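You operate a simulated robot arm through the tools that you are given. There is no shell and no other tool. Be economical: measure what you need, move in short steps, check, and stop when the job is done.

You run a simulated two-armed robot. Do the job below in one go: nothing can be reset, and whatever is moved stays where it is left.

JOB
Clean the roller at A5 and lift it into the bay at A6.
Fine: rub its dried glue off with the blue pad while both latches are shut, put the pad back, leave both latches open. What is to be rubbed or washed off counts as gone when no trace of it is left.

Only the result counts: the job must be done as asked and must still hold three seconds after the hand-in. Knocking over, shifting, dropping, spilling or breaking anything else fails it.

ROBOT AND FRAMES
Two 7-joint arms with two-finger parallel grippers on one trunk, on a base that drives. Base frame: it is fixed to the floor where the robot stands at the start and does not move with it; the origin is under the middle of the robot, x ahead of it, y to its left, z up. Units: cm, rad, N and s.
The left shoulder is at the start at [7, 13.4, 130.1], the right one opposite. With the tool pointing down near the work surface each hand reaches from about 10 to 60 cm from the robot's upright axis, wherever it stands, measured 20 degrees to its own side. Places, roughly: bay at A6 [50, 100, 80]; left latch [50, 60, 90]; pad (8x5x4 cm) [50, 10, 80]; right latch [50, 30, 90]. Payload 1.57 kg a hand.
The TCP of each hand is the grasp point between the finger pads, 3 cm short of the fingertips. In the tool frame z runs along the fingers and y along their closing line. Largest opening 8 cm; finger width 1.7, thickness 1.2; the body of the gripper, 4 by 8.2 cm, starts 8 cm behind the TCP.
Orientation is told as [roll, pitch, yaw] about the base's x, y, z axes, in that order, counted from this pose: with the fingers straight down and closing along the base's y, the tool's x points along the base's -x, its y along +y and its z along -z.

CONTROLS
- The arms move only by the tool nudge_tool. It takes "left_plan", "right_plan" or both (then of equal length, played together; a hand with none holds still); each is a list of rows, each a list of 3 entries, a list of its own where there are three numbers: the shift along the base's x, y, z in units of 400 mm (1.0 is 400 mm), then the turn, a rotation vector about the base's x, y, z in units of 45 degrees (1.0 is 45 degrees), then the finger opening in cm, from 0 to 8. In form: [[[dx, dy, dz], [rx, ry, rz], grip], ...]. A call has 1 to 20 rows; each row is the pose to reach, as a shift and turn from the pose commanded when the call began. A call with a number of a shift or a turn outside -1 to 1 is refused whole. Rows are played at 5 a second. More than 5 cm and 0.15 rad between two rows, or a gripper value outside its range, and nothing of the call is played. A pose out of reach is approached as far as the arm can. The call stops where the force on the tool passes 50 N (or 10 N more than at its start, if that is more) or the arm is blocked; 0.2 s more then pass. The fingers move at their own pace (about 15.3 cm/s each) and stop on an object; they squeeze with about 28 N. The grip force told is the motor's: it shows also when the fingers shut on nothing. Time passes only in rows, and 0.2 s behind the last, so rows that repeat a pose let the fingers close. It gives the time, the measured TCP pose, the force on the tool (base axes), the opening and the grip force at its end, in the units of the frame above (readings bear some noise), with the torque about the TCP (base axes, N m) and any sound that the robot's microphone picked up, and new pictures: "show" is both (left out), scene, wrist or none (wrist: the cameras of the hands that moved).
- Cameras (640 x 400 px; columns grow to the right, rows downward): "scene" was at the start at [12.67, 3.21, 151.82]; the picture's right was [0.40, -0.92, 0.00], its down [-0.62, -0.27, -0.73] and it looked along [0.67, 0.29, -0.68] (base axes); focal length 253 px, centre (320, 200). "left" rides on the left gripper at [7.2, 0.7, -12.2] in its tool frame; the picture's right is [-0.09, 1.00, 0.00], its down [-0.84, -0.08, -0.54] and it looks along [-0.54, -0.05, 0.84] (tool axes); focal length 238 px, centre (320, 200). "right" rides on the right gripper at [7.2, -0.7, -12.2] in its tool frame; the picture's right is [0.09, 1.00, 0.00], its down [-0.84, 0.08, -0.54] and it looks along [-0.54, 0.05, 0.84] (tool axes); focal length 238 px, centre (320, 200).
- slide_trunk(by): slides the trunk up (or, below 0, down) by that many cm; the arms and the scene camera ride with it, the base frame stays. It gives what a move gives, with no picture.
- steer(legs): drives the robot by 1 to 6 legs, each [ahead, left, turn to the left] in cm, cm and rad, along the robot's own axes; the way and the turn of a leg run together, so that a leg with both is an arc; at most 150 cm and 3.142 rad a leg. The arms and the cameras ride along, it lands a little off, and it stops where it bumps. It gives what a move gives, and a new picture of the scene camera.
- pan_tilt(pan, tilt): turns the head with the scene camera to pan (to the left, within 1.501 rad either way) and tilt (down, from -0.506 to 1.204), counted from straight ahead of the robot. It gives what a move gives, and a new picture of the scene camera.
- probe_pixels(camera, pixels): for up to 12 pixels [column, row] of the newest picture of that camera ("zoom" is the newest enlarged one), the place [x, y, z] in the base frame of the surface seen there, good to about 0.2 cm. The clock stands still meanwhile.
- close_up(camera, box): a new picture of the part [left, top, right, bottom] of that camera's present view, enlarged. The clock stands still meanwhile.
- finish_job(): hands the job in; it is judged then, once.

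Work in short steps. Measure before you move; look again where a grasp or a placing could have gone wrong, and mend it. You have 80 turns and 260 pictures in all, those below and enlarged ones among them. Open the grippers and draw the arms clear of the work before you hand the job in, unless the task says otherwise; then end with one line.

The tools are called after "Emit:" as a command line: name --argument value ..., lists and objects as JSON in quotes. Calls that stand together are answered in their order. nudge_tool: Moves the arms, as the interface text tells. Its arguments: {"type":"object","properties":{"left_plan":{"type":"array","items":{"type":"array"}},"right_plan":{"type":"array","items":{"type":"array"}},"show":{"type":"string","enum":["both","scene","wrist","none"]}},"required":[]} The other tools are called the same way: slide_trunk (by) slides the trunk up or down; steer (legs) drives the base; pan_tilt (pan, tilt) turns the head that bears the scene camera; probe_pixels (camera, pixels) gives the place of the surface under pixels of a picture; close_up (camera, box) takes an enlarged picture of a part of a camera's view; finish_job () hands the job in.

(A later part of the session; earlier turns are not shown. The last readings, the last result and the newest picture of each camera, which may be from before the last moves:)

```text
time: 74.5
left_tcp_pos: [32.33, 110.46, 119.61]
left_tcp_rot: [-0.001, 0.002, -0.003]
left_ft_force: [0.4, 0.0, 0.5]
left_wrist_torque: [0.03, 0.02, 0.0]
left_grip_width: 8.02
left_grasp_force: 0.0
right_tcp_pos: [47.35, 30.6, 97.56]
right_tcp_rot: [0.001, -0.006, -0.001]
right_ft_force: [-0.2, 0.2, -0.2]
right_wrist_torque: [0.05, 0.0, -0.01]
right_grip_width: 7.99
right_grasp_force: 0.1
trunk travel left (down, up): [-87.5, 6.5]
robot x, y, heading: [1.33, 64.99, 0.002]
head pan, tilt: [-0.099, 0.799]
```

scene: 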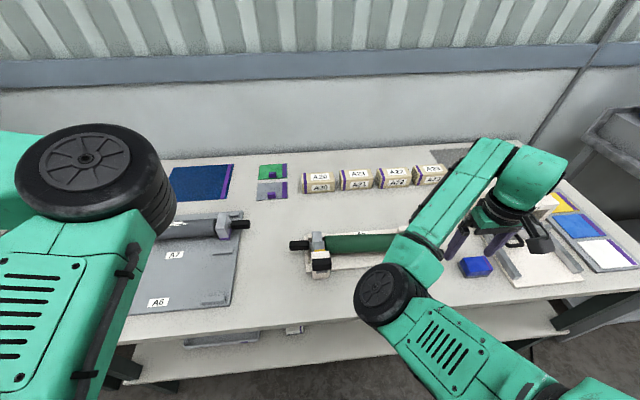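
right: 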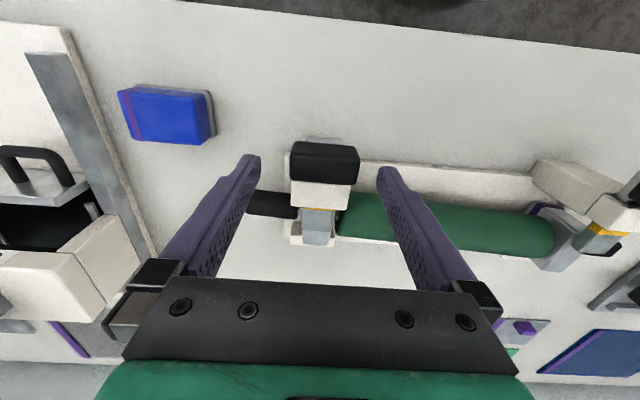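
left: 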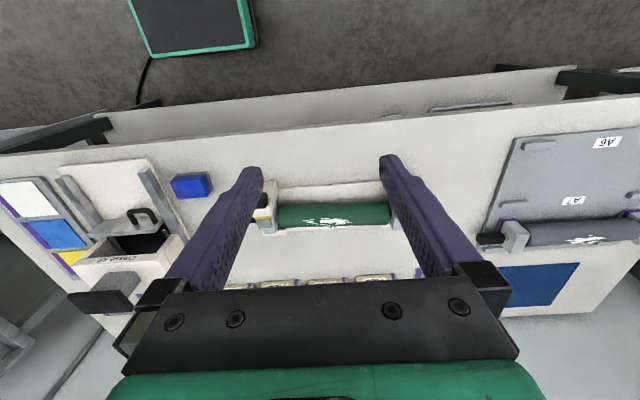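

Well centred now. I go down 3.3 cm and close on the knob.

Emit:
nudge_tool --right_plan '[[[0.008, 0.005, -0.04], [0, 0, 0], 8], [[0.008, 0.005, -0.082], [0, 0, 0], 8], [[0.008, 0.005, -0.082], [0, 0, 0], 8], [[0.008, 0.005, -0.082], [0, 0, 0], 3.5], [[0.008, 0.005, -0.082], [0, 0, 0], 3.5], [[0.008, 0.005, -0.082], [0, 0, 0], 3.5]]' --show "wrist"

```text
time: 75.9
left_tcp_pos: [32.32, 110.43, 119.75]
left_tcp_rot: [0.0, 0.0, -0.003]
left_ft_force: [-0.3, -0.1, -0.6]
left_wrist_torque: [0.06, 0.0, 0.0]
left_grip_width: 8.0
left_grasp_force: 0.0
right_tcp_pos: [47.59, 30.95, 94.43]
right_tcp_rot: [0.001, -0.008, 0.0]
right_ft_force: [-0.6, 5.4, -4.0]
right_wrist_torque: [0.18, -0.8, 0.04]
right_grip_width: 4.93
right_grasp_force: 45.2
trunk travel left (down, up): [-87.5, 6.5]
robot x, y, heading: [1.23, 65.23, 0.006]
head pan, tilt: [-0.099, 0.799]
```

right: 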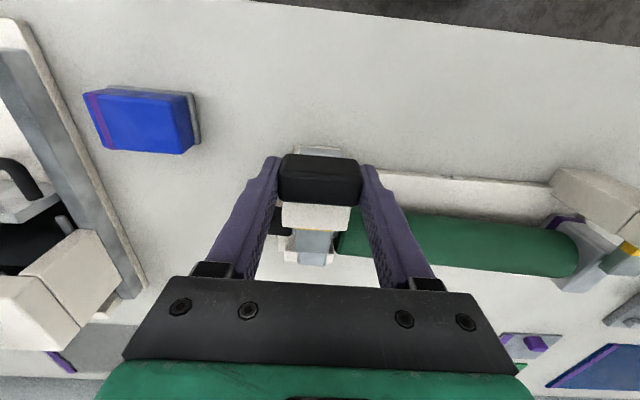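

Knob gripped (4.9 cm). I pull toward the robot (-x) in small steps.

Emit:
nudge_tool --right_plan '[[[-0.02, 0, 0], [0, 0, 0], 3.5], [[-0.04, 0, 0], [0, 0, 0], 3.5], [[-0.06, 0, 0], [0, 0, 0], 3.5], [[-0.08, 0, 0], [0, 0, 0], 3.5], [[-0.1, 0, 0], [0, 0, 0], 3.5], [[-0.12, 0, 0], [0, 0, 0], 3.5]]' --show "both"

Emit:
close_up --camera "right" --box '[220, 100, 420, 300]'

```text
time: 77.3
left_tcp_pos: [33.04, 110.58, 119.61]
left_tcp_rot: [0.0, 0.007, -0.002]
left_ft_force: [0.7, 0.0, 0.3]
left_wrist_torque: [0.02, -0.01, -0.02]
left_grip_width: 8.01
left_grasp_force: 0.0
right_tcp_pos: [43.88, 31.03, 94.22]
right_tcp_rot: [-0.004, -0.011, 0.004]
right_ft_force: [34.1, 1.8, 5.9]
right_wrist_torque: [0.28, -0.08, -0.23]
right_grip_width: 4.94
right_grasp_force: 44.9
trunk travel left (down, up): [-87.5, 6.5]
robot x, y, heading: [1.32, 65.24, 0.0]
head pan, tilt: [-0.099, 0.799]
```

scene: 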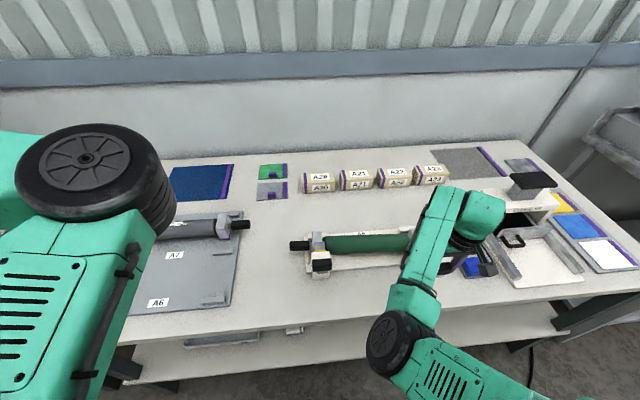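
right: 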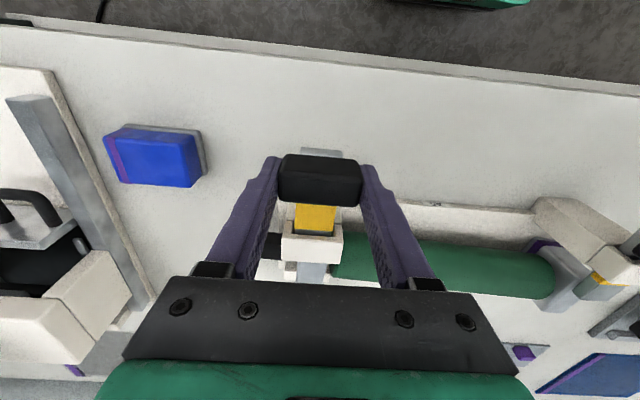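

```text
2.00 times, centred on (320, 200) of right
```

zoom: 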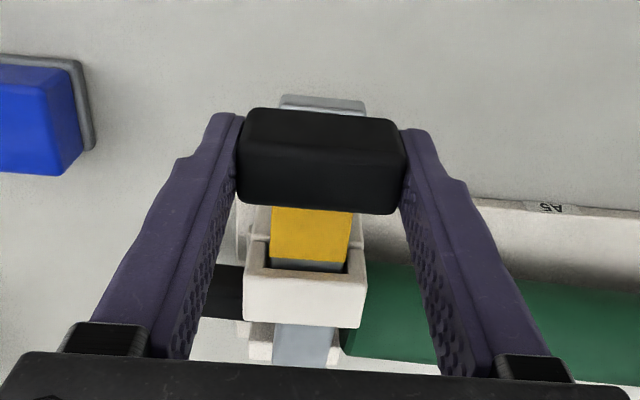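

It slid 3.7 cm and now resists with 34 N (end stop likely). I release, rise and look.

Emit:
nudge_tool --right_plan '[[[0.02, 0, 0], [0, 0, 0], 3.5], [[0.02, 0, 0], [0, 0, 0], 8], [[0.02, 0, 0], [0, 0, 0], 8], [[0.02, 0, 0.08], [0, 0, 0], 8], [[0.02, 0, 0.18], [0, 0, 0], 8], [[0.02, 0, 0.3], [0, 0, 0], 8]]' --show "none"

Emit:
close_up --camera "right" --box '[220, 80, 420, 280]'

Emit:
probe_pixels --camera "zoom" --pixels '[[320, 200], [320, 250], [320, 290], [320, 320], [320, 340], [320, 360], [320, 150], [320, 390]]'

```text
time: 78.7
left_tcp_pos: [32.47, 110.62, 119.72]
left_tcp_rot: [-0.001, 0.002, -0.004]
left_ft_force: [-0.1, 0.4, 0.9]
left_wrist_torque: [0.02, 0.02, 0.0]
left_grip_width: 7.99
left_grasp_force: 0.1
right_tcp_pos: [43.62, 31.14, 106.44]
right_tcp_rot: [0.0, -0.005, 0.002]
right_ft_force: [-0.2, 0.5, 0.1]
right_wrist_torque: [-0.02, -0.02, -0.03]
right_grip_width: 7.99
right_grasp_force: 0.0
trunk travel left (down, up): [-87.5, 6.5]
robot x, y, heading: [0.84, 65.07, 0.003]
head pan, tilt: [-0.099, 0.799]
```

```text
2.00 times, centred on (320, 180) of right
```

zoom: 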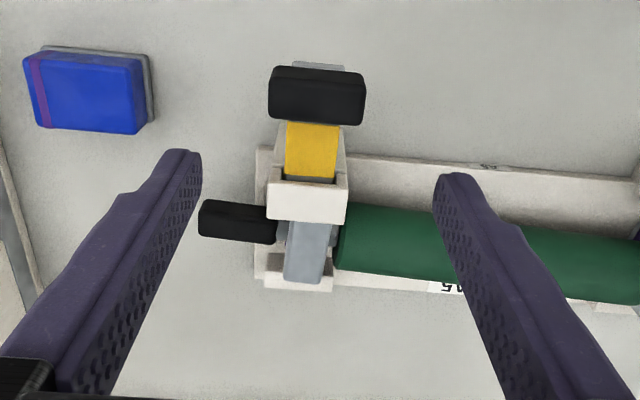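

```text
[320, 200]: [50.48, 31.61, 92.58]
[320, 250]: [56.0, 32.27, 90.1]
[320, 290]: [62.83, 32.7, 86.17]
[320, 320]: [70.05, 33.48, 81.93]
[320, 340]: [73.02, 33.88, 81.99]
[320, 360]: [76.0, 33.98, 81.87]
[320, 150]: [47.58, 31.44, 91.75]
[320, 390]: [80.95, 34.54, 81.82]
```

The right latch is fully open (bearing top exposed right up to the post). For the left latch I'll use the left hand; first I check heights around where the right hand would travel.

Emit:
probe_pixels --camera "scene" --pixels '[[532, 180], [515, 238], [540, 200]]'

Emit:
nudge_tool --right_plan '[[[0.03, 0, 0.1], [0, 0, 0], 8], [[0.06, 0, 0.2], [0, 0, 0], 8], [[0.09, 0, 0.3], [0, 0, 0], 8]]' --show "none"

Emit:
close_up --camera "left" --box '[0, 0, 640, 400]'

```text
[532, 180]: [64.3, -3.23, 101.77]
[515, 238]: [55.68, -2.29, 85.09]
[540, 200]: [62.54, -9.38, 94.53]
```

```text
time: 79.5
left_tcp_pos: [32.28, 110.55, 119.69]
left_tcp_rot: [0.002, 0.0, -0.004]
left_ft_force: [-1.0, 0.6, 0.3]
left_wrist_torque: [0.02, 0.02, 0.05]
left_grip_width: 8.01
left_grasp_force: 0.0
right_tcp_pos: [47.3, 30.93, 118.57]
right_tcp_rot: [0.0, -0.007, 0.0]
right_ft_force: [-1.2, 0.1, -0.1]
right_wrist_torque: [0.02, 0.03, -0.02]
right_grip_width: 8.0
right_grasp_force: 0.2
trunk travel left (down, up): [-87.5, 6.5]
robot x, y, heading: [0.96, 65.01, 0.0]
head pan, tilt: [-0.099, 0.799]
```

```text
1.00 times, centred on (320, 200) of left
```

zoom: 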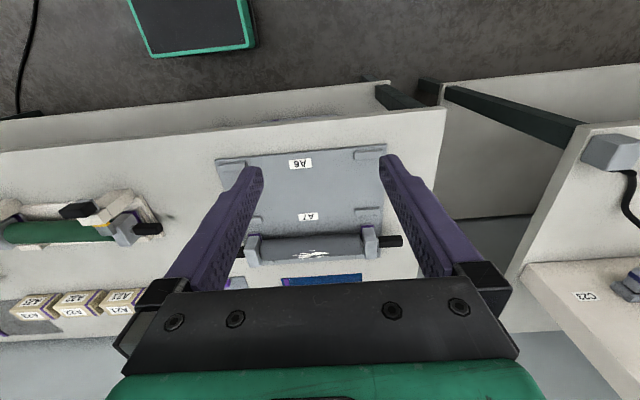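

The machine top is at 101.8, the right hand is at 118 — safe. I drive 38 cm right so the left hand has the left knob at rel +33.

Emit:
steer --legs '[[0, -38, 0]]'

Emit:
close_up --camera "left" --box '[0, 0, 640, 400]'

```text
time: 81.9
left_tcp_pos: [32.19, 72.89, 119.63]
left_tcp_rot: [0.0, 0.0, 0.002]
left_ft_force: [0.1, -0.3, -1.1]
left_wrist_torque: [0.0, -0.02, -0.03]
left_grip_width: 8.01
left_grasp_force: 0.0
right_tcp_pos: [47.47, -6.71, 118.57]
right_tcp_rot: [-0.001, -0.007, 0.004]
right_ft_force: [0.2, 0.3, -0.1]
right_wrist_torque: [-0.03, -0.01, -0.02]
right_grip_width: 8.01
right_grasp_force: 0.0
trunk travel left (down, up): [-87.5, 6.5]
robot x, y, heading: [1.24, 27.21, -0.0]
head pan, tilt: [-0.099, 0.799]
```

scene: 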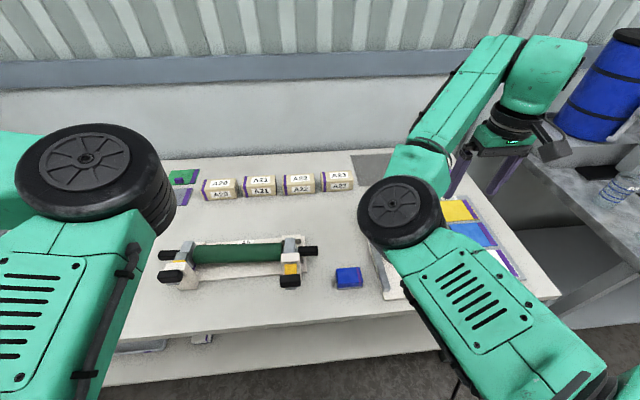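

```text
1.00 times, centred on (320, 200) of left
```

zoom: 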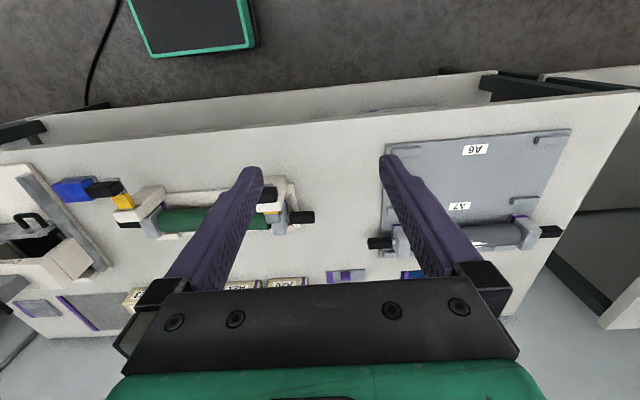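

I measure the left knob from the scene view and start moving the left hand over it, at z≈106.

Emit:
close_up --camera "scene" --box '[150, 225, 230, 305]'

Emit:
probe_pixels --camera "zoom" --pixels '[[80, 375], [250, 380], [165, 390], [165, 350], [120, 390]]'

Emit:
nudge_tool --left_plan '[[[0.08, -0.06, 0], [0, 0, 0], 8], [[0.16, -0.12, 0], [0, 0, 0], 8], [[0.24, -0.18, -0.02], [0, 0, 0], 8], [[0.32, -0.24, -0.06], [0, 0, 0], 8], [[0.38, -0.31, -0.1], [0, 0, 0], 8], [[0.38, -0.31, -0.2], [0, 0, 0], 8], [[0.38, -0.31, -0.3], [0, 0, 0], 8]]' --show "both"

```text
5.00 times, centred on (190, 265) of scene
```

zoom: 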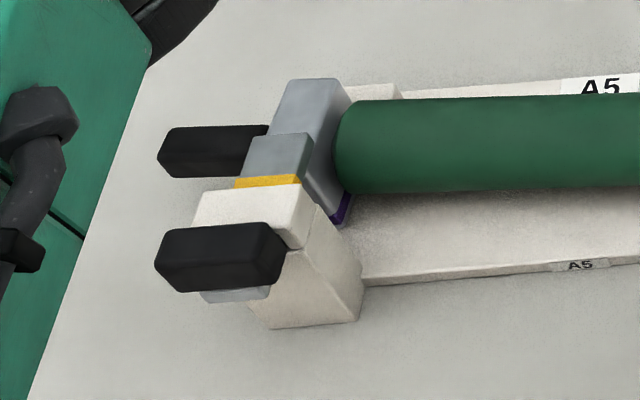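

```text
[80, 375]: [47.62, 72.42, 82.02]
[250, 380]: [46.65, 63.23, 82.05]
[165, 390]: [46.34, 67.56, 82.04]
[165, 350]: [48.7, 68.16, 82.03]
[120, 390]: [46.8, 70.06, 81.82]
```

```text
time: 83.5
left_tcp_pos: [47.48, 60.3, 107.72]
left_tcp_rot: [0.001, 0.0, 0.003]
left_ft_force: [-0.6, 0.1, -0.2]
left_wrist_torque: [0.01, 0.02, 0.02]
left_grip_width: 7.98
left_grasp_force: 0.0
left hand out of reach, approached as far as the arm can: row 5, 6
right_tcp_pos: [47.45, -6.74, 118.48]
right_tcp_rot: [-0.001, -0.007, 0.005]
right_ft_force: [0.2, 0.2, 0.5]
right_wrist_torque: [0.01, 0.02, 0.01]
right_grip_width: 7.96
right_grasp_force: 0.1
trunk travel left (down, up): [-87.5, 6.5]
robot x, y, heading: [1.45, 27.36, 0.012]
head pan, tilt: [-0.099, 0.799]
```

scene: 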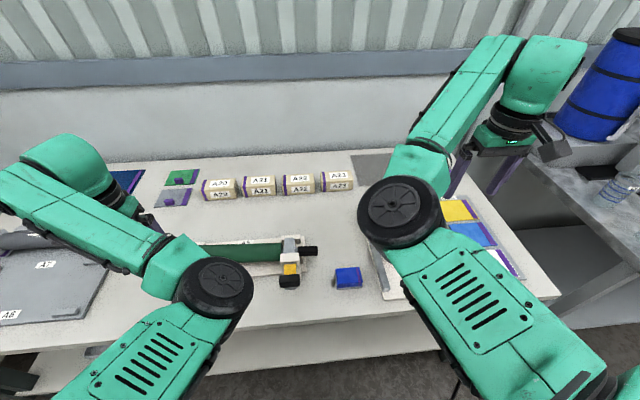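
left: 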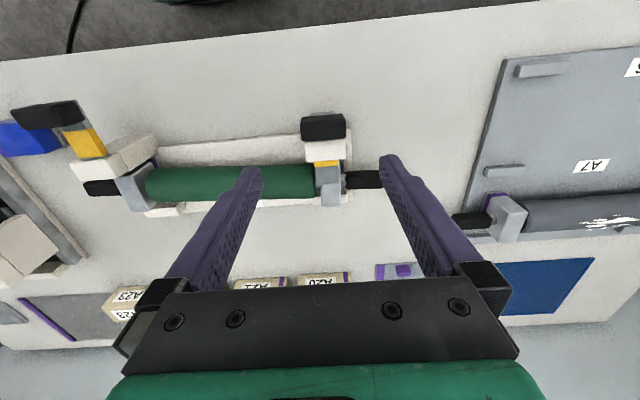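

The left hand is over the left knob (image 322,127). I probe its edges.

Emit:
probe_pixels --camera "left" --pixels '[[304, 125], [344, 122], [323, 120], [322, 135], [323, 150], [327, 180], [362, 180], [345, 180]]'

```text
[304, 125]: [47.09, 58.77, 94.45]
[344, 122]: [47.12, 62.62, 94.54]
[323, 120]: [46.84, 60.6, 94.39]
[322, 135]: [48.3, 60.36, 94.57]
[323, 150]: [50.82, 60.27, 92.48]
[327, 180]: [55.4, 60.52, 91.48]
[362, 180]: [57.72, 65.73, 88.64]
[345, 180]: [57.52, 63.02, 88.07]
```

Knob centre (47.7, 60.6). I descend to z≈94.3 and close.

Emit:
nudge_tool --left_plan '[[[0.005, 0.009, -0.1], [0, 0, 0], 8], [[0.005, 0.009, -0.2], [0, 0, 0], 8], [[0.005, 0.009, -0.29], [0, 0, 0], 8], [[0.005, 0.009, -0.333], [0, 0, 0], 8], [[0.005, 0.009, -0.333], [0, 0, 0], 8], [[0.005, 0.009, -0.333], [0, 0, 0], 3.5], [[0.005, 0.009, -0.333], [0, 0, 0], 3.5], [[0.005, 0.009, -0.333], [0, 0, 0], 3.5]]' --show "wrist"

```text
time: 85.3
left_tcp_pos: [47.49, 60.58, 94.53]
left_tcp_rot: [0.002, 0.002, 0.002]
left_ft_force: [-3.7, -5.7, -9.7]
left_wrist_torque: [0.26, -0.45, -0.35]
left_grip_width: 4.92
left_grasp_force: 45.0
right_tcp_pos: [47.43, -6.95, 118.31]
right_tcp_rot: [0.003, -0.007, 0.005]
right_ft_force: [1.0, -0.7, 1.0]
right_wrist_torque: [-0.01, -0.01, 0.0]
right_grip_width: 8.01
right_grasp_force: 0.0
trunk travel left (down, up): [-87.5, 6.5]
robot x, y, heading: [1.13, 27.03, -0.001]
head pan, tilt: [-0.099, 0.799]
```

left: 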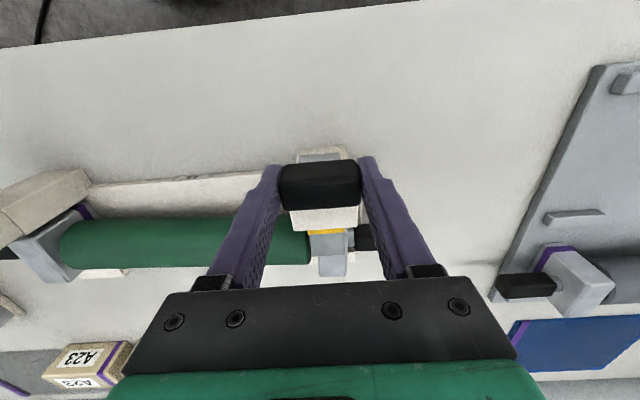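

Gripped. I pull -x by 4.6 cm, relax, release and rise, then look.

Emit:
nudge_tool --left_plan '[[[-0.02, 0, 0], [0, 0, 0], 3.5], [[-0.04, 0, 0], [0, 0, 0], 3.5], [[-0.06, 0, 0], [0, 0, 0], 3.5], [[-0.08, 0, 0], [0, 0, 0], 3.5], [[-0.1, 0, 0], [0, 0, 0], 3.5], [[-0.12, 0, 0], [0, 0, 0], 3.5], [[-0.12, 0, 0], [0, 0, 0], 3.5]]' --show "none"

Emit:
nudge_tool --left_plan '[[[0.015, 0, 0], [0, 0, 0], 3.5], [[0.02, 0, 0], [0, 0, 0], 8], [[0.02, 0, 0], [0, 0, 0], 8], [[0.02, 0, 0.08], [0, 0, 0], 8], [[0.02, 0, 0.18], [0, 0, 0], 8], [[0.02, 0, 0.28], [0, 0, 0], 8]]' --show "none"

Emit:
close_up --camera "left" --box '[0, 50, 400, 300]'

```text
time: 86.0
left_tcp_pos: [46.1, 60.59, 94.72]
left_tcp_rot: [-0.01, -0.002, 0.009]
left_ft_force: [0.3, -25.3, -22.1]
left_wrist_torque: [1.36, 0.38, -0.34]
left_grip_width: 4.91
left_grasp_force: 45.3
right_tcp_pos: [47.46, -7.39, 118.33]
right_tcp_rot: [0.003, -0.005, 0.001]
right_ft_force: [0.0, 0.4, 0.3]
right_wrist_torque: [-0.02, -0.02, 0.03]
right_grip_width: 8.02
right_grasp_force: 0.0
trunk travel left (down, up): [-87.5, 6.5]
robot x, y, heading: [1.35, 26.88, -0.002]
head pan, tilt: [-0.099, 0.799]
stopped in row 3 (left hand): the force on the tool passed its limit (the readings are from after the stop); the commanded pose is now the measured one
```

```text
time: 87.4
left_tcp_pos: [46.9, 60.89, 106.13]
left_tcp_rot: [-0.007, -0.011, 0.01]
left_ft_force: [-0.1, -0.4, -0.6]
left_wrist_torque: [-0.02, 0.02, 0.03]
left_grip_width: 8.01
left_grasp_force: 0.0
right_tcp_pos: [47.38, -7.01, 118.44]
right_tcp_rot: [0.002, -0.007, 0.002]
right_ft_force: [0.0, 0.5, -0.4]
right_wrist_torque: [-0.02, -0.01, -0.01]
right_grip_width: 8.0
right_grasp_force: 0.1
trunk travel left (down, up): [-87.5, 6.5]
robot x, y, heading: [1.3, 27.24, 0.0]
head pan, tilt: [-0.099, 0.799]
```

```text
1.60 times, centred on (200, 175) of left
```

zoom: 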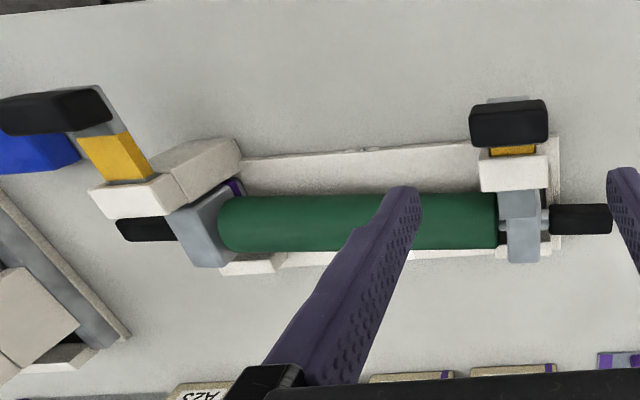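

The latch opened only part-way (stopped by side force). I measure the knob's present position.

Emit:
probe_pixels --camera "zoom" --pixels '[[474, 122], [545, 118], [508, 112], [508, 135], [508, 150], [518, 210], [518, 198]]'

```text
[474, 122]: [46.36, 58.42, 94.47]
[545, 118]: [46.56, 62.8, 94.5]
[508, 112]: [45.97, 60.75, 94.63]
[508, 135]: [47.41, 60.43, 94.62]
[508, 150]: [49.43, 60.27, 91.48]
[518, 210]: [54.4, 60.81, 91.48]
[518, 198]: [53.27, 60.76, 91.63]
```

Knob centre now (46.6, 60.6). I regrip, straightening the hand's small tilt.

Emit:
nudge_tool --left_plan '[[[-0.0075, -0.007, -0.1], [0.009, 0.014, -0.012], 8], [[-0.0075, -0.007, -0.2], [0.009, 0.014, -0.012], 8], [[-0.0075, -0.007, -0.28], [0.009, 0.014, -0.012], 8], [[-0.0075, -0.007, -0.292], [0.009, 0.014, -0.012], 8], [[-0.0075, -0.007, -0.292], [0.009, 0.014, -0.012], 8], [[-0.0075, -0.007, -0.292], [0.009, 0.014, -0.012], 4.2], [[-0.0075, -0.007, -0.292], [0.009, 0.014, -0.012], 4.2], [[-0.0075, -0.007, -0.292], [0.009, 0.014, -0.012], 4.2]]' --show "none"

Emit:
nudge_tool --left_plan '[[[-0.012, 0, 0], [0, 0, 0], 4.2], [[-0.024, 0, 0], [0, 0, 0], 4.2], [[-0.036, 0, 0], [0, 0, 0], 4.2], [[-0.048, 0, 0], [0, 0, 0], 4.2], [[-0.06, 0, 0], [0, 0, 0], 4.2], [[-0.072, 0, 0], [0, 0, 0], 4.2], [[-0.084, 0, 0], [0, 0, 0], 4.2]]' --show "wrist"

```text
time: 89.2
left_tcp_pos: [46.48, 60.87, 94.51]
left_tcp_rot: [0.007, 0.004, 0.006]
left_ft_force: [-1.4, -14.1, -5.7]
left_wrist_torque: [-0.28, 0.05, -0.1]
left_grip_width: 5.49
left_grasp_force: 7.4
right_tcp_pos: [47.37, -7.34, 118.28]
right_tcp_rot: [0.003, -0.005, 0.003]
right_ft_force: [-0.1, -0.4, 0.4]
right_wrist_torque: [-0.03, -0.02, 0.0]
right_grip_width: 8.01
right_grasp_force: 0.0
trunk travel left (down, up): [-87.5, 6.5]
robot x, y, heading: [0.92, 27.2, 0.004]
head pan, tilt: [-0.099, 0.799]
```

```text
time: 90.8
left_tcp_pos: [44.13, 61.55, 96.05]
left_tcp_rot: [0.022, -0.025, 0.026]
left_ft_force: [1.2, -31.3, -8.3]
left_wrist_torque: [-0.64, -0.34, -0.24]
left_grip_width: 7.03
left_grasp_force: 16.3
right_tcp_pos: [47.66, -7.73, 118.15]
right_tcp_rot: [0.007, -0.004, 0.002]
right_ft_force: [-0.1, 0.3, 1.1]
right_wrist_torque: [-0.01, -0.06, 0.01]
right_grip_width: 8.0
right_grasp_force: 0.2
trunk travel left (down, up): [-87.5, 6.5]
robot x, y, heading: [1.26, 27.3, -0.001]
head pan, tilt: [-0.099, 0.799]
```

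left: 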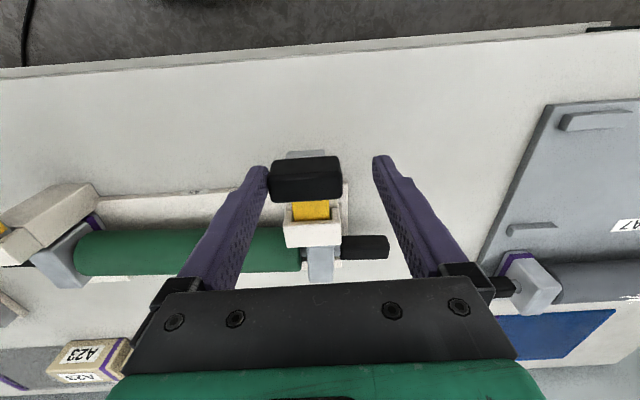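

The arm drifts outward as it comes too close to the base. I open, rise and back the base off 6 cm to have more room.

Emit:
nudge_tool --left_plan '[[[0, -0.01, 0], [0, 0, 0], 8], [[0, -0.02, 0], [0, 0, 0], 8], [[0, -0.02, 0.08], [0, 0, 0], 8], [[0.02, -0.02, 0.18], [0, 0, 0], 8], [[0.04, -0.02, 0.26], [0, 0, 0], 8]]' --show "none"

Emit:
steer --legs '[[-6, 0, 0]]'

Emit:
close_up --camera "left" --box '[160, 100, 480, 300]'

```text
time: 92.0
left_tcp_pos: [44.85, 60.19, 104.73]
left_tcp_rot: [0.011, 0.006, 0.007]
left_ft_force: [-0.7, -0.1, 0.6]
left_wrist_torque: [0.05, -0.03, 0.02]
left_grip_width: 7.99
left_grasp_force: 0.3
right_tcp_pos: [47.54, -7.2, 118.39]
right_tcp_rot: [0.003, -0.008, 0.004]
right_ft_force: [1.1, -0.3, -0.4]
right_wrist_torque: [0.04, 0.03, 0.03]
right_grip_width: 8.0
right_grasp_force: 0.0
trunk travel left (down, up): [-87.5, 6.5]
robot x, y, heading: [1.01, 27.31, 0.004]
head pan, tilt: [-0.099, 0.799]
```

```text
time: 93.0
left_tcp_pos: [39.53, 60.29, 104.49]
left_tcp_rot: [0.005, 0.008, 0.006]
left_ft_force: [0.9, -0.2, 0.0]
left_wrist_torque: [0.01, 0.04, -0.01]
left_grip_width: 8.01
left_grasp_force: 0.1
right_tcp_pos: [42.2, -6.82, 118.15]
right_tcp_rot: [-0.001, 0.001, 0.001]
right_ft_force: [0.7, 0.9, -0.9]
right_wrist_torque: [0.0, 0.05, 0.03]
right_grip_width: 8.01
right_grasp_force: 0.1
trunk travel left (down, up): [-87.5, 6.5]
robot x, y, heading: [-5.05, 26.94, 0.001]
head pan, tilt: [-0.099, 0.799]
```

scene: 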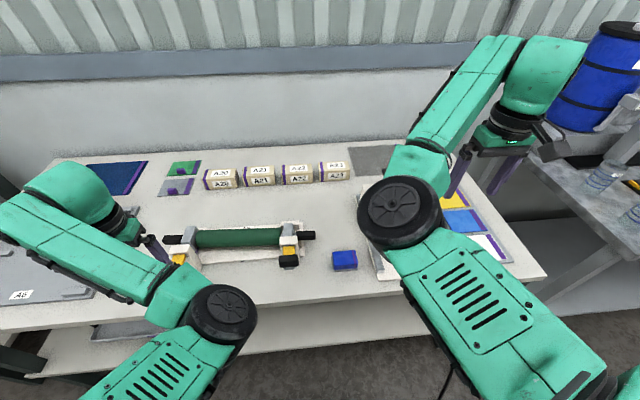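

```text
2.00 times, centred on (320, 200) of left
```

zoom: 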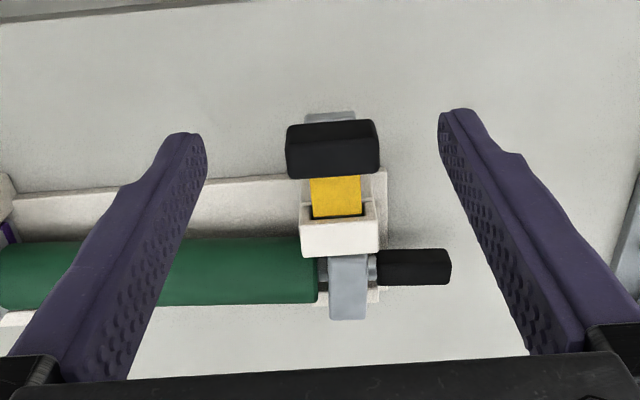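

The left latch now looks fully open like the right. I compare knob positions by probing.

Emit:
probe_pixels --camera "zoom" --pixels '[[330, 130], [330, 142], [335, 180], [337, 212], [345, 262], [347, 285], [415, 258], [385, 258], [440, 258]]'

Emit:
close_up --camera "scene" --box '[150, 210, 340, 290]'

Emit:
probe_pixels --camera "zoom" --pixels '[[470, 160], [470, 165], [460, 145], [80, 165], [80, 175], [100, 150]]'

```text
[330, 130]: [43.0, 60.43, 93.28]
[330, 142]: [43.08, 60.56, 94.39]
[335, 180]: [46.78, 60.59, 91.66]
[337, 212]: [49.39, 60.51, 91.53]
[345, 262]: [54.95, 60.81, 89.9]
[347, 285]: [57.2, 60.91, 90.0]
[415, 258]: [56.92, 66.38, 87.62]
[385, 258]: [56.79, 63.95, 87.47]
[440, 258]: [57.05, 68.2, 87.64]
```

```text
3.37 times, centred on (245, 250) of scene
```

zoom: 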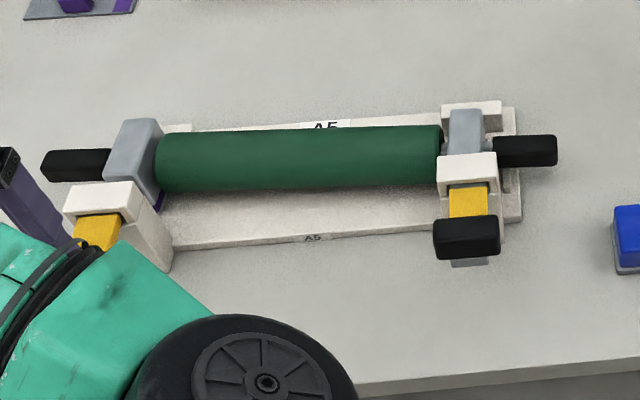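

```text
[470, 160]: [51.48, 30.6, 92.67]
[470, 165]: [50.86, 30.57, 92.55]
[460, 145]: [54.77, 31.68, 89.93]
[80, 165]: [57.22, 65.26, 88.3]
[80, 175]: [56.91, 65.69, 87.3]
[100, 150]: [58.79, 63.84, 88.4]
```

Both latches are open. Next a two-hand lift by the end handles (y≈25 and 66): I place the base centrally and far enough back for both arms, then use the trunk to lift.

Emit:
steer --legs '[[8, 19, 0]]'

Emit:
close_up --camera "left" --box '[0, 50, 400, 300]'

Emit:
close_up --camera "right" --box '[240, 50, 640, 300]'

```text
time: 94.6
left_tcp_pos: [46.81, 79.19, 105.03]
left_tcp_rot: [0.009, 0.0, 0.009]
left_ft_force: [-0.3, 0.2, -1.0]
left_wrist_torque: [0.01, -0.01, 0.0]
left_grip_width: 8.0
left_grasp_force: 0.0
right_tcp_pos: [49.3, 11.91, 118.49]
right_tcp_rot: [0.005, -0.01, 0.002]
right_ft_force: [-0.1, 0.3, 0.1]
right_wrist_torque: [0.02, -0.04, -0.01]
right_grip_width: 8.02
right_grasp_force: 0.1
trunk travel left (down, up): [-87.5, 6.5]
robot x, y, heading: [3.48, 46.28, 0.0]
head pan, tilt: [-0.099, 0.799]
```

scene: 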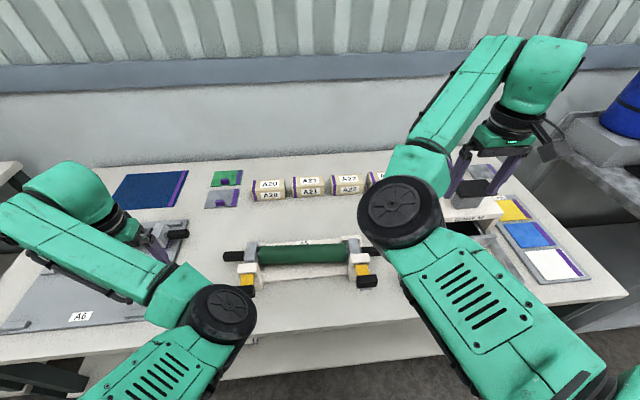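

```text
1.60 times, centred on (200, 175) of left
```

zoom: 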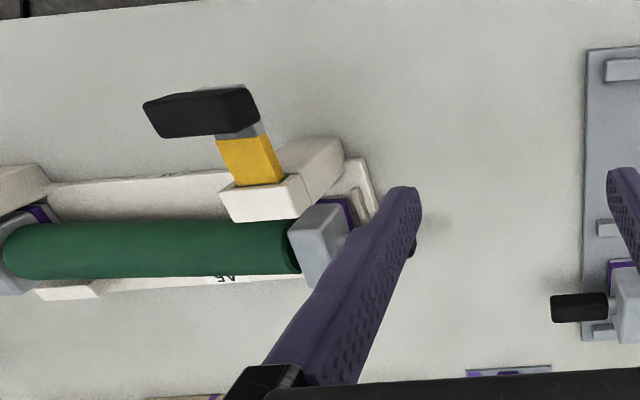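

```text
1.60 times, centred on (440, 175) of right
```

zoom: 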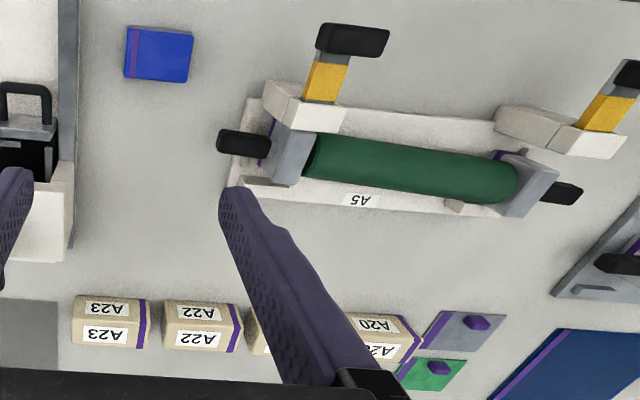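

I probe both handles in this right-camera enlargement.

Emit:
probe_pixels --camera "zoom" --pixels '[[222, 132], [264, 136], [222, 146], [262, 152], [243, 138], [293, 155], [580, 190], [555, 183], [565, 188], [560, 200], [290, 180], [300, 130]]'

Emit:
probe_pixels --camera "scene" --pixels '[[224, 257], [240, 257], [233, 252], [232, 257], [364, 255], [371, 252], [233, 262]]'

```text
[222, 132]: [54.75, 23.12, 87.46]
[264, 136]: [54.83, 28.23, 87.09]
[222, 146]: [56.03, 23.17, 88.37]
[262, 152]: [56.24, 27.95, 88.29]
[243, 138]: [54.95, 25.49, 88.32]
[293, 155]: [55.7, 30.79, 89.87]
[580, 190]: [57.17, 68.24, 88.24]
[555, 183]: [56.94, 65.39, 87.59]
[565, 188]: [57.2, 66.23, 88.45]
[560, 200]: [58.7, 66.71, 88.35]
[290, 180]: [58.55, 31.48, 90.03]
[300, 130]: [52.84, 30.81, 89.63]
```

```text
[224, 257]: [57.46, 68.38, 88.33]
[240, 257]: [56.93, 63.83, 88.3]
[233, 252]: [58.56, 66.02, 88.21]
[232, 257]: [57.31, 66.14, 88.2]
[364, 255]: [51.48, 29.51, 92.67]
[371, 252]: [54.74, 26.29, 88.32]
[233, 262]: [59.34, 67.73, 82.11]
```

The two handles seem at slightly different x; I measure the left one and the bearing blocks more closely.

Emit:
close_up --camera "scene" --box '[215, 230, 275, 290]'

Emit:
probe_pixels --camera "zoom" --pixels '[[100, 235], [100, 255], [100, 270], [100, 290], [260, 160], [260, 190], [270, 230], [300, 170], [400, 200], [400, 160], [250, 120]]'

Emit:
close_up --camera "right" --box '[360, 110, 460, 190]'

Emit:
probe_pixels --camera "zoom" --pixels '[[140, 130], [140, 150], [140, 170], [140, 185], [300, 180], [300, 220], [300, 260], [290, 300], [400, 240]]'

```text
6.67 times, centred on (245, 260) of scene
```

zoom: 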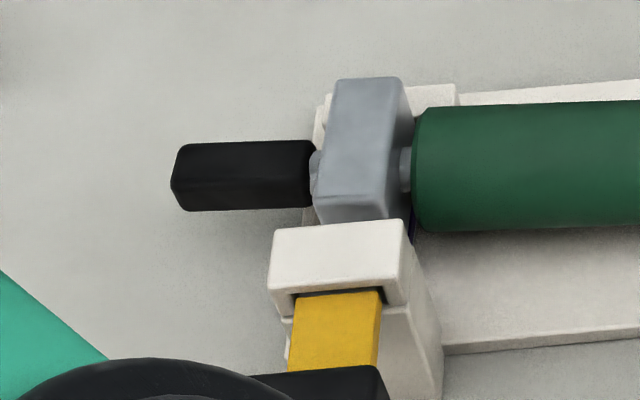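

```text
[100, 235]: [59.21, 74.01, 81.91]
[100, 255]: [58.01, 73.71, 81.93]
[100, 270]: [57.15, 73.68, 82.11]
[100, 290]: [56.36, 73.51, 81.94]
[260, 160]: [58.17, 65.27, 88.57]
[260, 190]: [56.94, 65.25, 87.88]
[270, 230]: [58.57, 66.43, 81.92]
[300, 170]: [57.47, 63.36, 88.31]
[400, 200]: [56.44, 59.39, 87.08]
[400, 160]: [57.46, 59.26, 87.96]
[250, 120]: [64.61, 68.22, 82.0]
```

```text
5.00 times, centred on (410, 150) of right
```

zoom: 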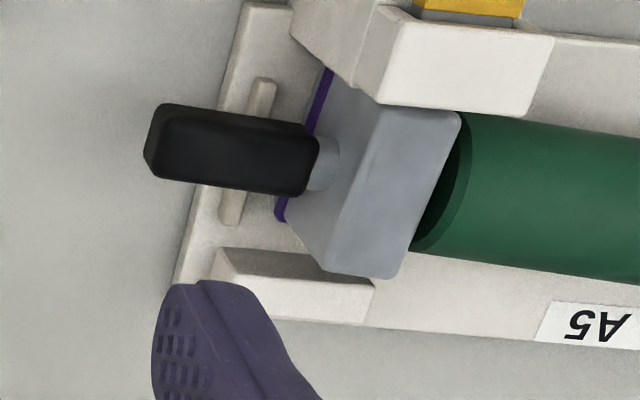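

```text
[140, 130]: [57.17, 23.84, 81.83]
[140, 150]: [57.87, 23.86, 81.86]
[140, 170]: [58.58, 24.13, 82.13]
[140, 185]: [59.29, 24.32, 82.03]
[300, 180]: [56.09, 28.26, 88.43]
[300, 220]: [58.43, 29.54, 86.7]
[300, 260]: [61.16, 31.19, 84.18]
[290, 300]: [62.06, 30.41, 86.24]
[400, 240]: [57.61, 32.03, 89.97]
```

Emit:
probe_pixels --camera "zoom" --pixels '[[230, 116], [230, 125], [230, 140], [230, 160], [230, 175], [230, 188], [165, 140], [310, 150]]'

Emit:
close_up --camera "scene" --box '[215, 240, 255, 270]'

Emit:
probe_pixels --camera "zoom" --pixels '[[250, 130], [250, 142], [250, 155], [250, 170], [250, 185], [250, 210], [250, 230], [110, 170], [370, 165]]'

```text
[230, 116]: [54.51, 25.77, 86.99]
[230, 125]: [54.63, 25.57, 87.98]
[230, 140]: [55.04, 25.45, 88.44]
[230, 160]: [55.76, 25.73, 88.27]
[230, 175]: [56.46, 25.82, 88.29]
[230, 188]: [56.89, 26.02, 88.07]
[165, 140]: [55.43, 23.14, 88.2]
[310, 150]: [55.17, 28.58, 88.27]
```

```text
13.33 times, centred on (235, 255) of scene
```

zoom: 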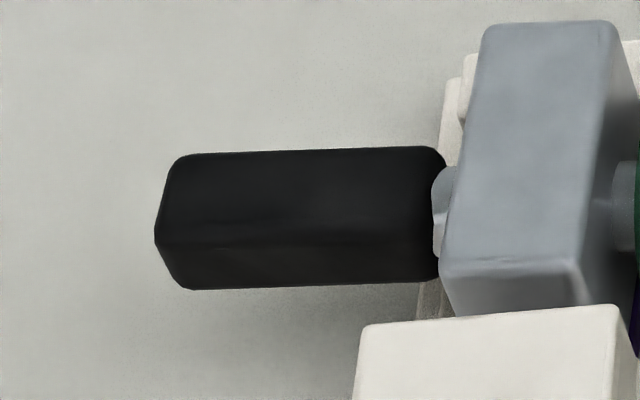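

```text
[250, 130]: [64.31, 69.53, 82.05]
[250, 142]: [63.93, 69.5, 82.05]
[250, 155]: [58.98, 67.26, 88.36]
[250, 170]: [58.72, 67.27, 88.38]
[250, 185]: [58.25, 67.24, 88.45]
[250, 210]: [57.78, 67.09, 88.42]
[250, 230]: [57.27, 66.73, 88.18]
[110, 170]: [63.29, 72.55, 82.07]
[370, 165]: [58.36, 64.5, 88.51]
```

Right handle centre (55.7, 25.6), left handle centre (57.9, 66.2), top z 88.4. Before grasping I study the bay from the left camera.

Emit:
close_up --camera "left" --box '[340, 20, 640, 300]'

Emit:
close_up --camera "scene" --box '[0, 200, 220, 340]'

```text
1.43 times, centred on (490, 160) of left
```

zoom: 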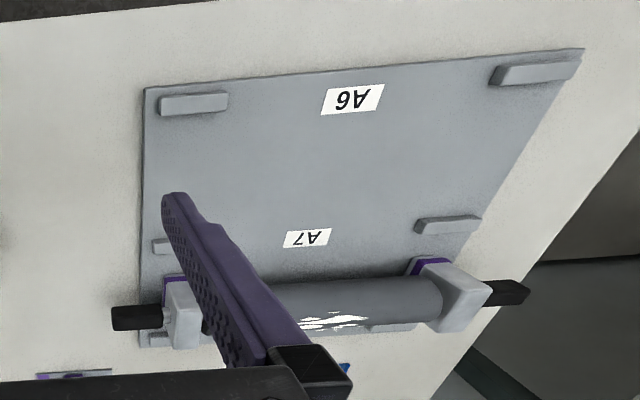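

```text
2.86 times, centred on (110, 270) of scene
```

zoom: 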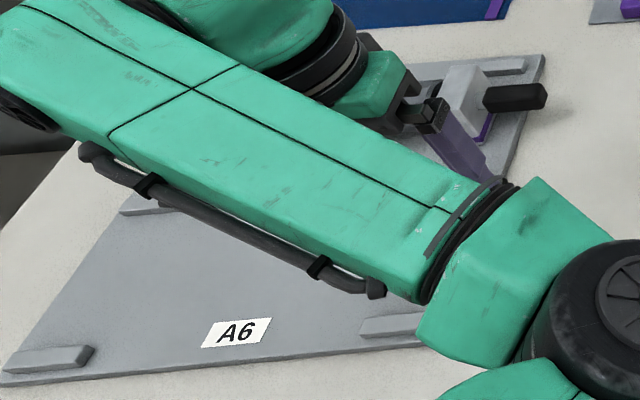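

Emit:
probe_pixels --camera "left" --pixels '[[386, 91], [415, 90], [401, 94], [401, 98], [616, 72], [612, 77], [579, 175], [579, 180], [556, 180], [379, 190], [379, 195], [566, 204]]'

Emit:
probe_pixels --camera "left" --pixels '[[392, 225], [392, 245], [364, 242], [364, 237], [584, 222], [590, 240], [605, 223], [616, 225], [385, 260], [500, 240], [370, 81], [452, 140]]'

```text
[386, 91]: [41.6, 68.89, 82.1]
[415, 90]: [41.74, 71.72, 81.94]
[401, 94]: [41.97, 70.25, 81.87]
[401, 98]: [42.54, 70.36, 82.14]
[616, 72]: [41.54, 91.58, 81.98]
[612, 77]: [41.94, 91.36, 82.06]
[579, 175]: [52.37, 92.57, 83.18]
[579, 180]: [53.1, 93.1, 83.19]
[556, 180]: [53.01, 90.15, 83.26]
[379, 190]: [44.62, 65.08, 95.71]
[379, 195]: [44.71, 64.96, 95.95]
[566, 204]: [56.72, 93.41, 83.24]
```

```text
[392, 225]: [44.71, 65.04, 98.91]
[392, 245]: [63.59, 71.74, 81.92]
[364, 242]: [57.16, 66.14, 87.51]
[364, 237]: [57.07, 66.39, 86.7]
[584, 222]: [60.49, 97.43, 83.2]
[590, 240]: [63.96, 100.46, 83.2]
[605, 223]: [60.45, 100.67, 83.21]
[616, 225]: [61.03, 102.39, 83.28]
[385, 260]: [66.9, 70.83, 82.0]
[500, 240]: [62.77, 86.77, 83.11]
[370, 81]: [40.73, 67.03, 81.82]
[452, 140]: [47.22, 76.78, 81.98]
```

I redo the enlargement and probe in it directly.

Emit:
close_up --camera "left" --box '[340, 20, 640, 300]'

Emit:
probe_pixels --camera "zoom" --pixels '[[165, 100], [222, 98], [195, 112], [500, 72], [575, 66], [540, 82], [420, 220], [476, 217], [448, 230], [157, 245], [430, 266], [175, 281]]'

Emit:
probe_pixels --camera "zoom" --pixels '[[180, 290], [175, 330], [130, 312], [130, 325], [460, 272], [470, 310], [510, 285], [510, 297], [155, 340], [390, 328], [148, 92], [580, 52]]'

```text
1.43 times, centred on (490, 160) of left
```

zoom: 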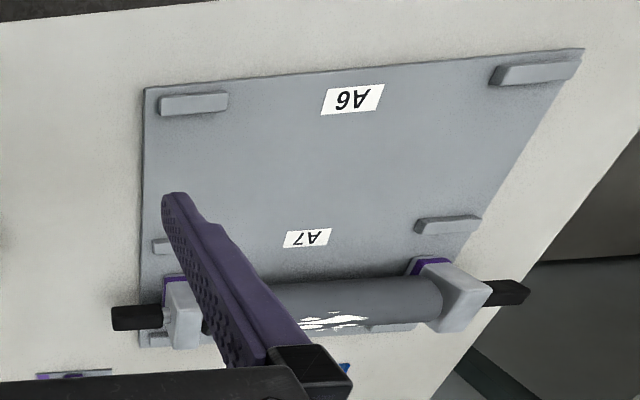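

```text
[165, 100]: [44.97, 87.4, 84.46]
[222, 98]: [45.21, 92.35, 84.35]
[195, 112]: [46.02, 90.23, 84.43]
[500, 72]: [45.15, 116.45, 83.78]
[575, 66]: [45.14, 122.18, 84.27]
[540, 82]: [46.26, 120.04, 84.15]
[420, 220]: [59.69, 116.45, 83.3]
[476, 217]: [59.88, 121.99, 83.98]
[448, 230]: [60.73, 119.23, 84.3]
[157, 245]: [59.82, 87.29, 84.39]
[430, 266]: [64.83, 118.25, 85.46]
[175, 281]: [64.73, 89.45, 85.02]
```

```text
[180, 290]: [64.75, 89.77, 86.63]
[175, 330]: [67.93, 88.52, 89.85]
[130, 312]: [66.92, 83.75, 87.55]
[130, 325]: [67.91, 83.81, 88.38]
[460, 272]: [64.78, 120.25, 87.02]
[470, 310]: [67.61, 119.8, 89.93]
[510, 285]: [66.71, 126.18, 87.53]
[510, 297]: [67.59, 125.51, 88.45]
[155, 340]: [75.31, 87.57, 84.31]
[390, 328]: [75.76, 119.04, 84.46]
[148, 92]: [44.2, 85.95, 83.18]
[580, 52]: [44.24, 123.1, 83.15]
```

A6 pocket: ridges at x≈46.4 and 59.5, y 87–92 and 116–122, so the roller centre goes to (53, 104.6), at the same height as in A5. I lower the trunk 6 cm for lift travel, and yaw both hands toward ±90°.

Emit:
slide_trunk --by -6

Emit:
nudge_tool --left_plan '[[[0, 0, 0], [0, 0, -0.17], 8], [[0, 0, 0], [0, 0, -0.34], 8], [[0, 0, 0], [0, 0, -0.5], 8], [[0, 0, 0], [0, 0, -0.67], 8], [[0, 0, 0], [0, 0, -0.84], 8], [[0, 0, 0], [0, 0, -1.0], 8]]' --right_plan '[[[0, 0, 0], [0, 0, 0.16], 8], [[0, 0, 0], [0, 0, 0.32], 8], [[0, 0, 0], [0, 0, 0.48], 8], [[0, 0, 0], [0, 0, 0.64], 8], [[0, 0, 0], [0, 0, 0.8], 8], [[0, 0, 0], [0, 0, 0.965], 8]]' --show "none"

Emit:
nudge_tool --left_plan '[[[0, 0, 0], [0, 0, -0.17], 8], [[0, 0, 0], [0, 0, -0.34], 8], [[0, 0, 0], [0, 0, -0.5], 8], [[0, 0, 0], [0, 0, -0.67], 8], [[0, 0, 0], [0, 0, -0.84], 8], [[0, 0, 0], [0, 0, -1.0], 8]]' --right_plan '[[[0, 0, 0], [0, 0, 0.16], 8], [[0, 0, 0], [0, 0, 0.32], 8], [[0, 0, 0], [0, 0, 0.48], 8], [[0, 0, 0], [0, 0, 0.64], 8], [[0, 0, 0], [0, 0, 0.8], 8], [[0, 0, 0], [0, 0, 0.965], 8]]'

```text
time: 95.6
left_tcp_pos: [46.86, 79.48, 98.93]
left_tcp_rot: [0.008, 0.0, 0.012]
left_ft_force: [0.0, 0.2, 0.4]
left_wrist_torque: [0.02, -0.01, 0.0]
left_grip_width: 7.97
left_grasp_force: 0.0
right_tcp_pos: [49.5, 12.04, 112.42]
right_tcp_rot: [0.001, -0.007, 0.001]
right_ft_force: [-0.4, 1.0, -1.0]
right_wrist_torque: [0.02, -0.05, 0.0]
right_grip_width: 8.01
right_grasp_force: 0.0
trunk travel left (down, up): [-81.5, 12.5]
robot x, y, heading: [3.07, 46.41, 0.004]
head pan, tilt: [-0.099, 0.799]
```

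```text
time: 97.0
left_tcp_pos: [46.81, 79.69, 98.99]
left_tcp_rot: [0.009, 0.002, -0.773]
left_ft_force: [-0.3, 0.0, 0.1]
left_wrist_torque: [-0.04, 0.01, -0.06]
left_grip_width: 8.01
left_grasp_force: 0.0
right_tcp_pos: [49.44, 12.01, 112.51]
right_tcp_rot: [0.002, -0.007, 0.761]
right_ft_force: [0.6, -0.6, 0.4]
right_wrist_torque: [0.0, -0.01, -0.05]
right_grip_width: 8.0
right_grasp_force: 0.1
trunk travel left (down, up): [-81.5, 12.5]
robot x, y, heading: [3.38, 46.0, 0.002]
head pan, tilt: [-0.099, 0.799]
```

```text
time: 98.4
left_tcp_pos: [46.84, 79.75, 98.91]
left_tcp_rot: [0.006, 0.005, -1.559]
left_ft_force: [0.7, 0.4, 0.6]
left_wrist_torque: [-0.03, 0.0, 0.01]
left_grip_width: 8.01
left_grasp_force: 0.1
right_tcp_pos: [49.36, 12.1, 112.37]
right_tcp_rot: [0.002, -0.007, 1.52]
right_ft_force: [0.7, -0.1, -0.9]
right_wrist_torque: [0.0, -0.04, -0.01]
right_grip_width: 7.99
right_grasp_force: 0.1
trunk travel left (down, up): [-81.5, 12.5]
robot x, y, heading: [3.23, 46.04, 0.005]
head pan, tilt: [-0.099, 0.799]
```

scene: 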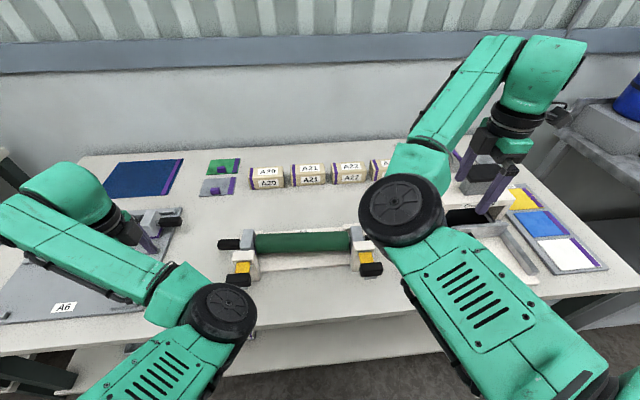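
right: 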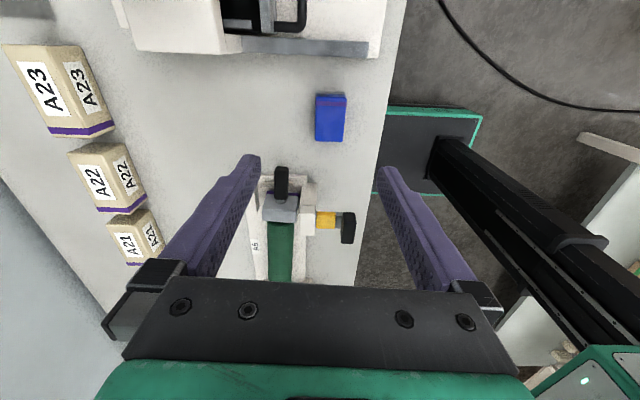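
left: 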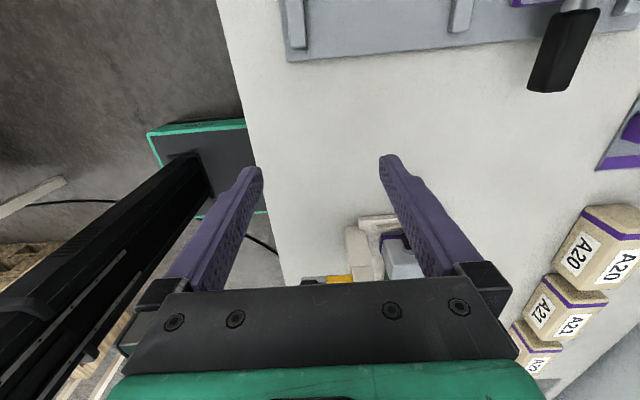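

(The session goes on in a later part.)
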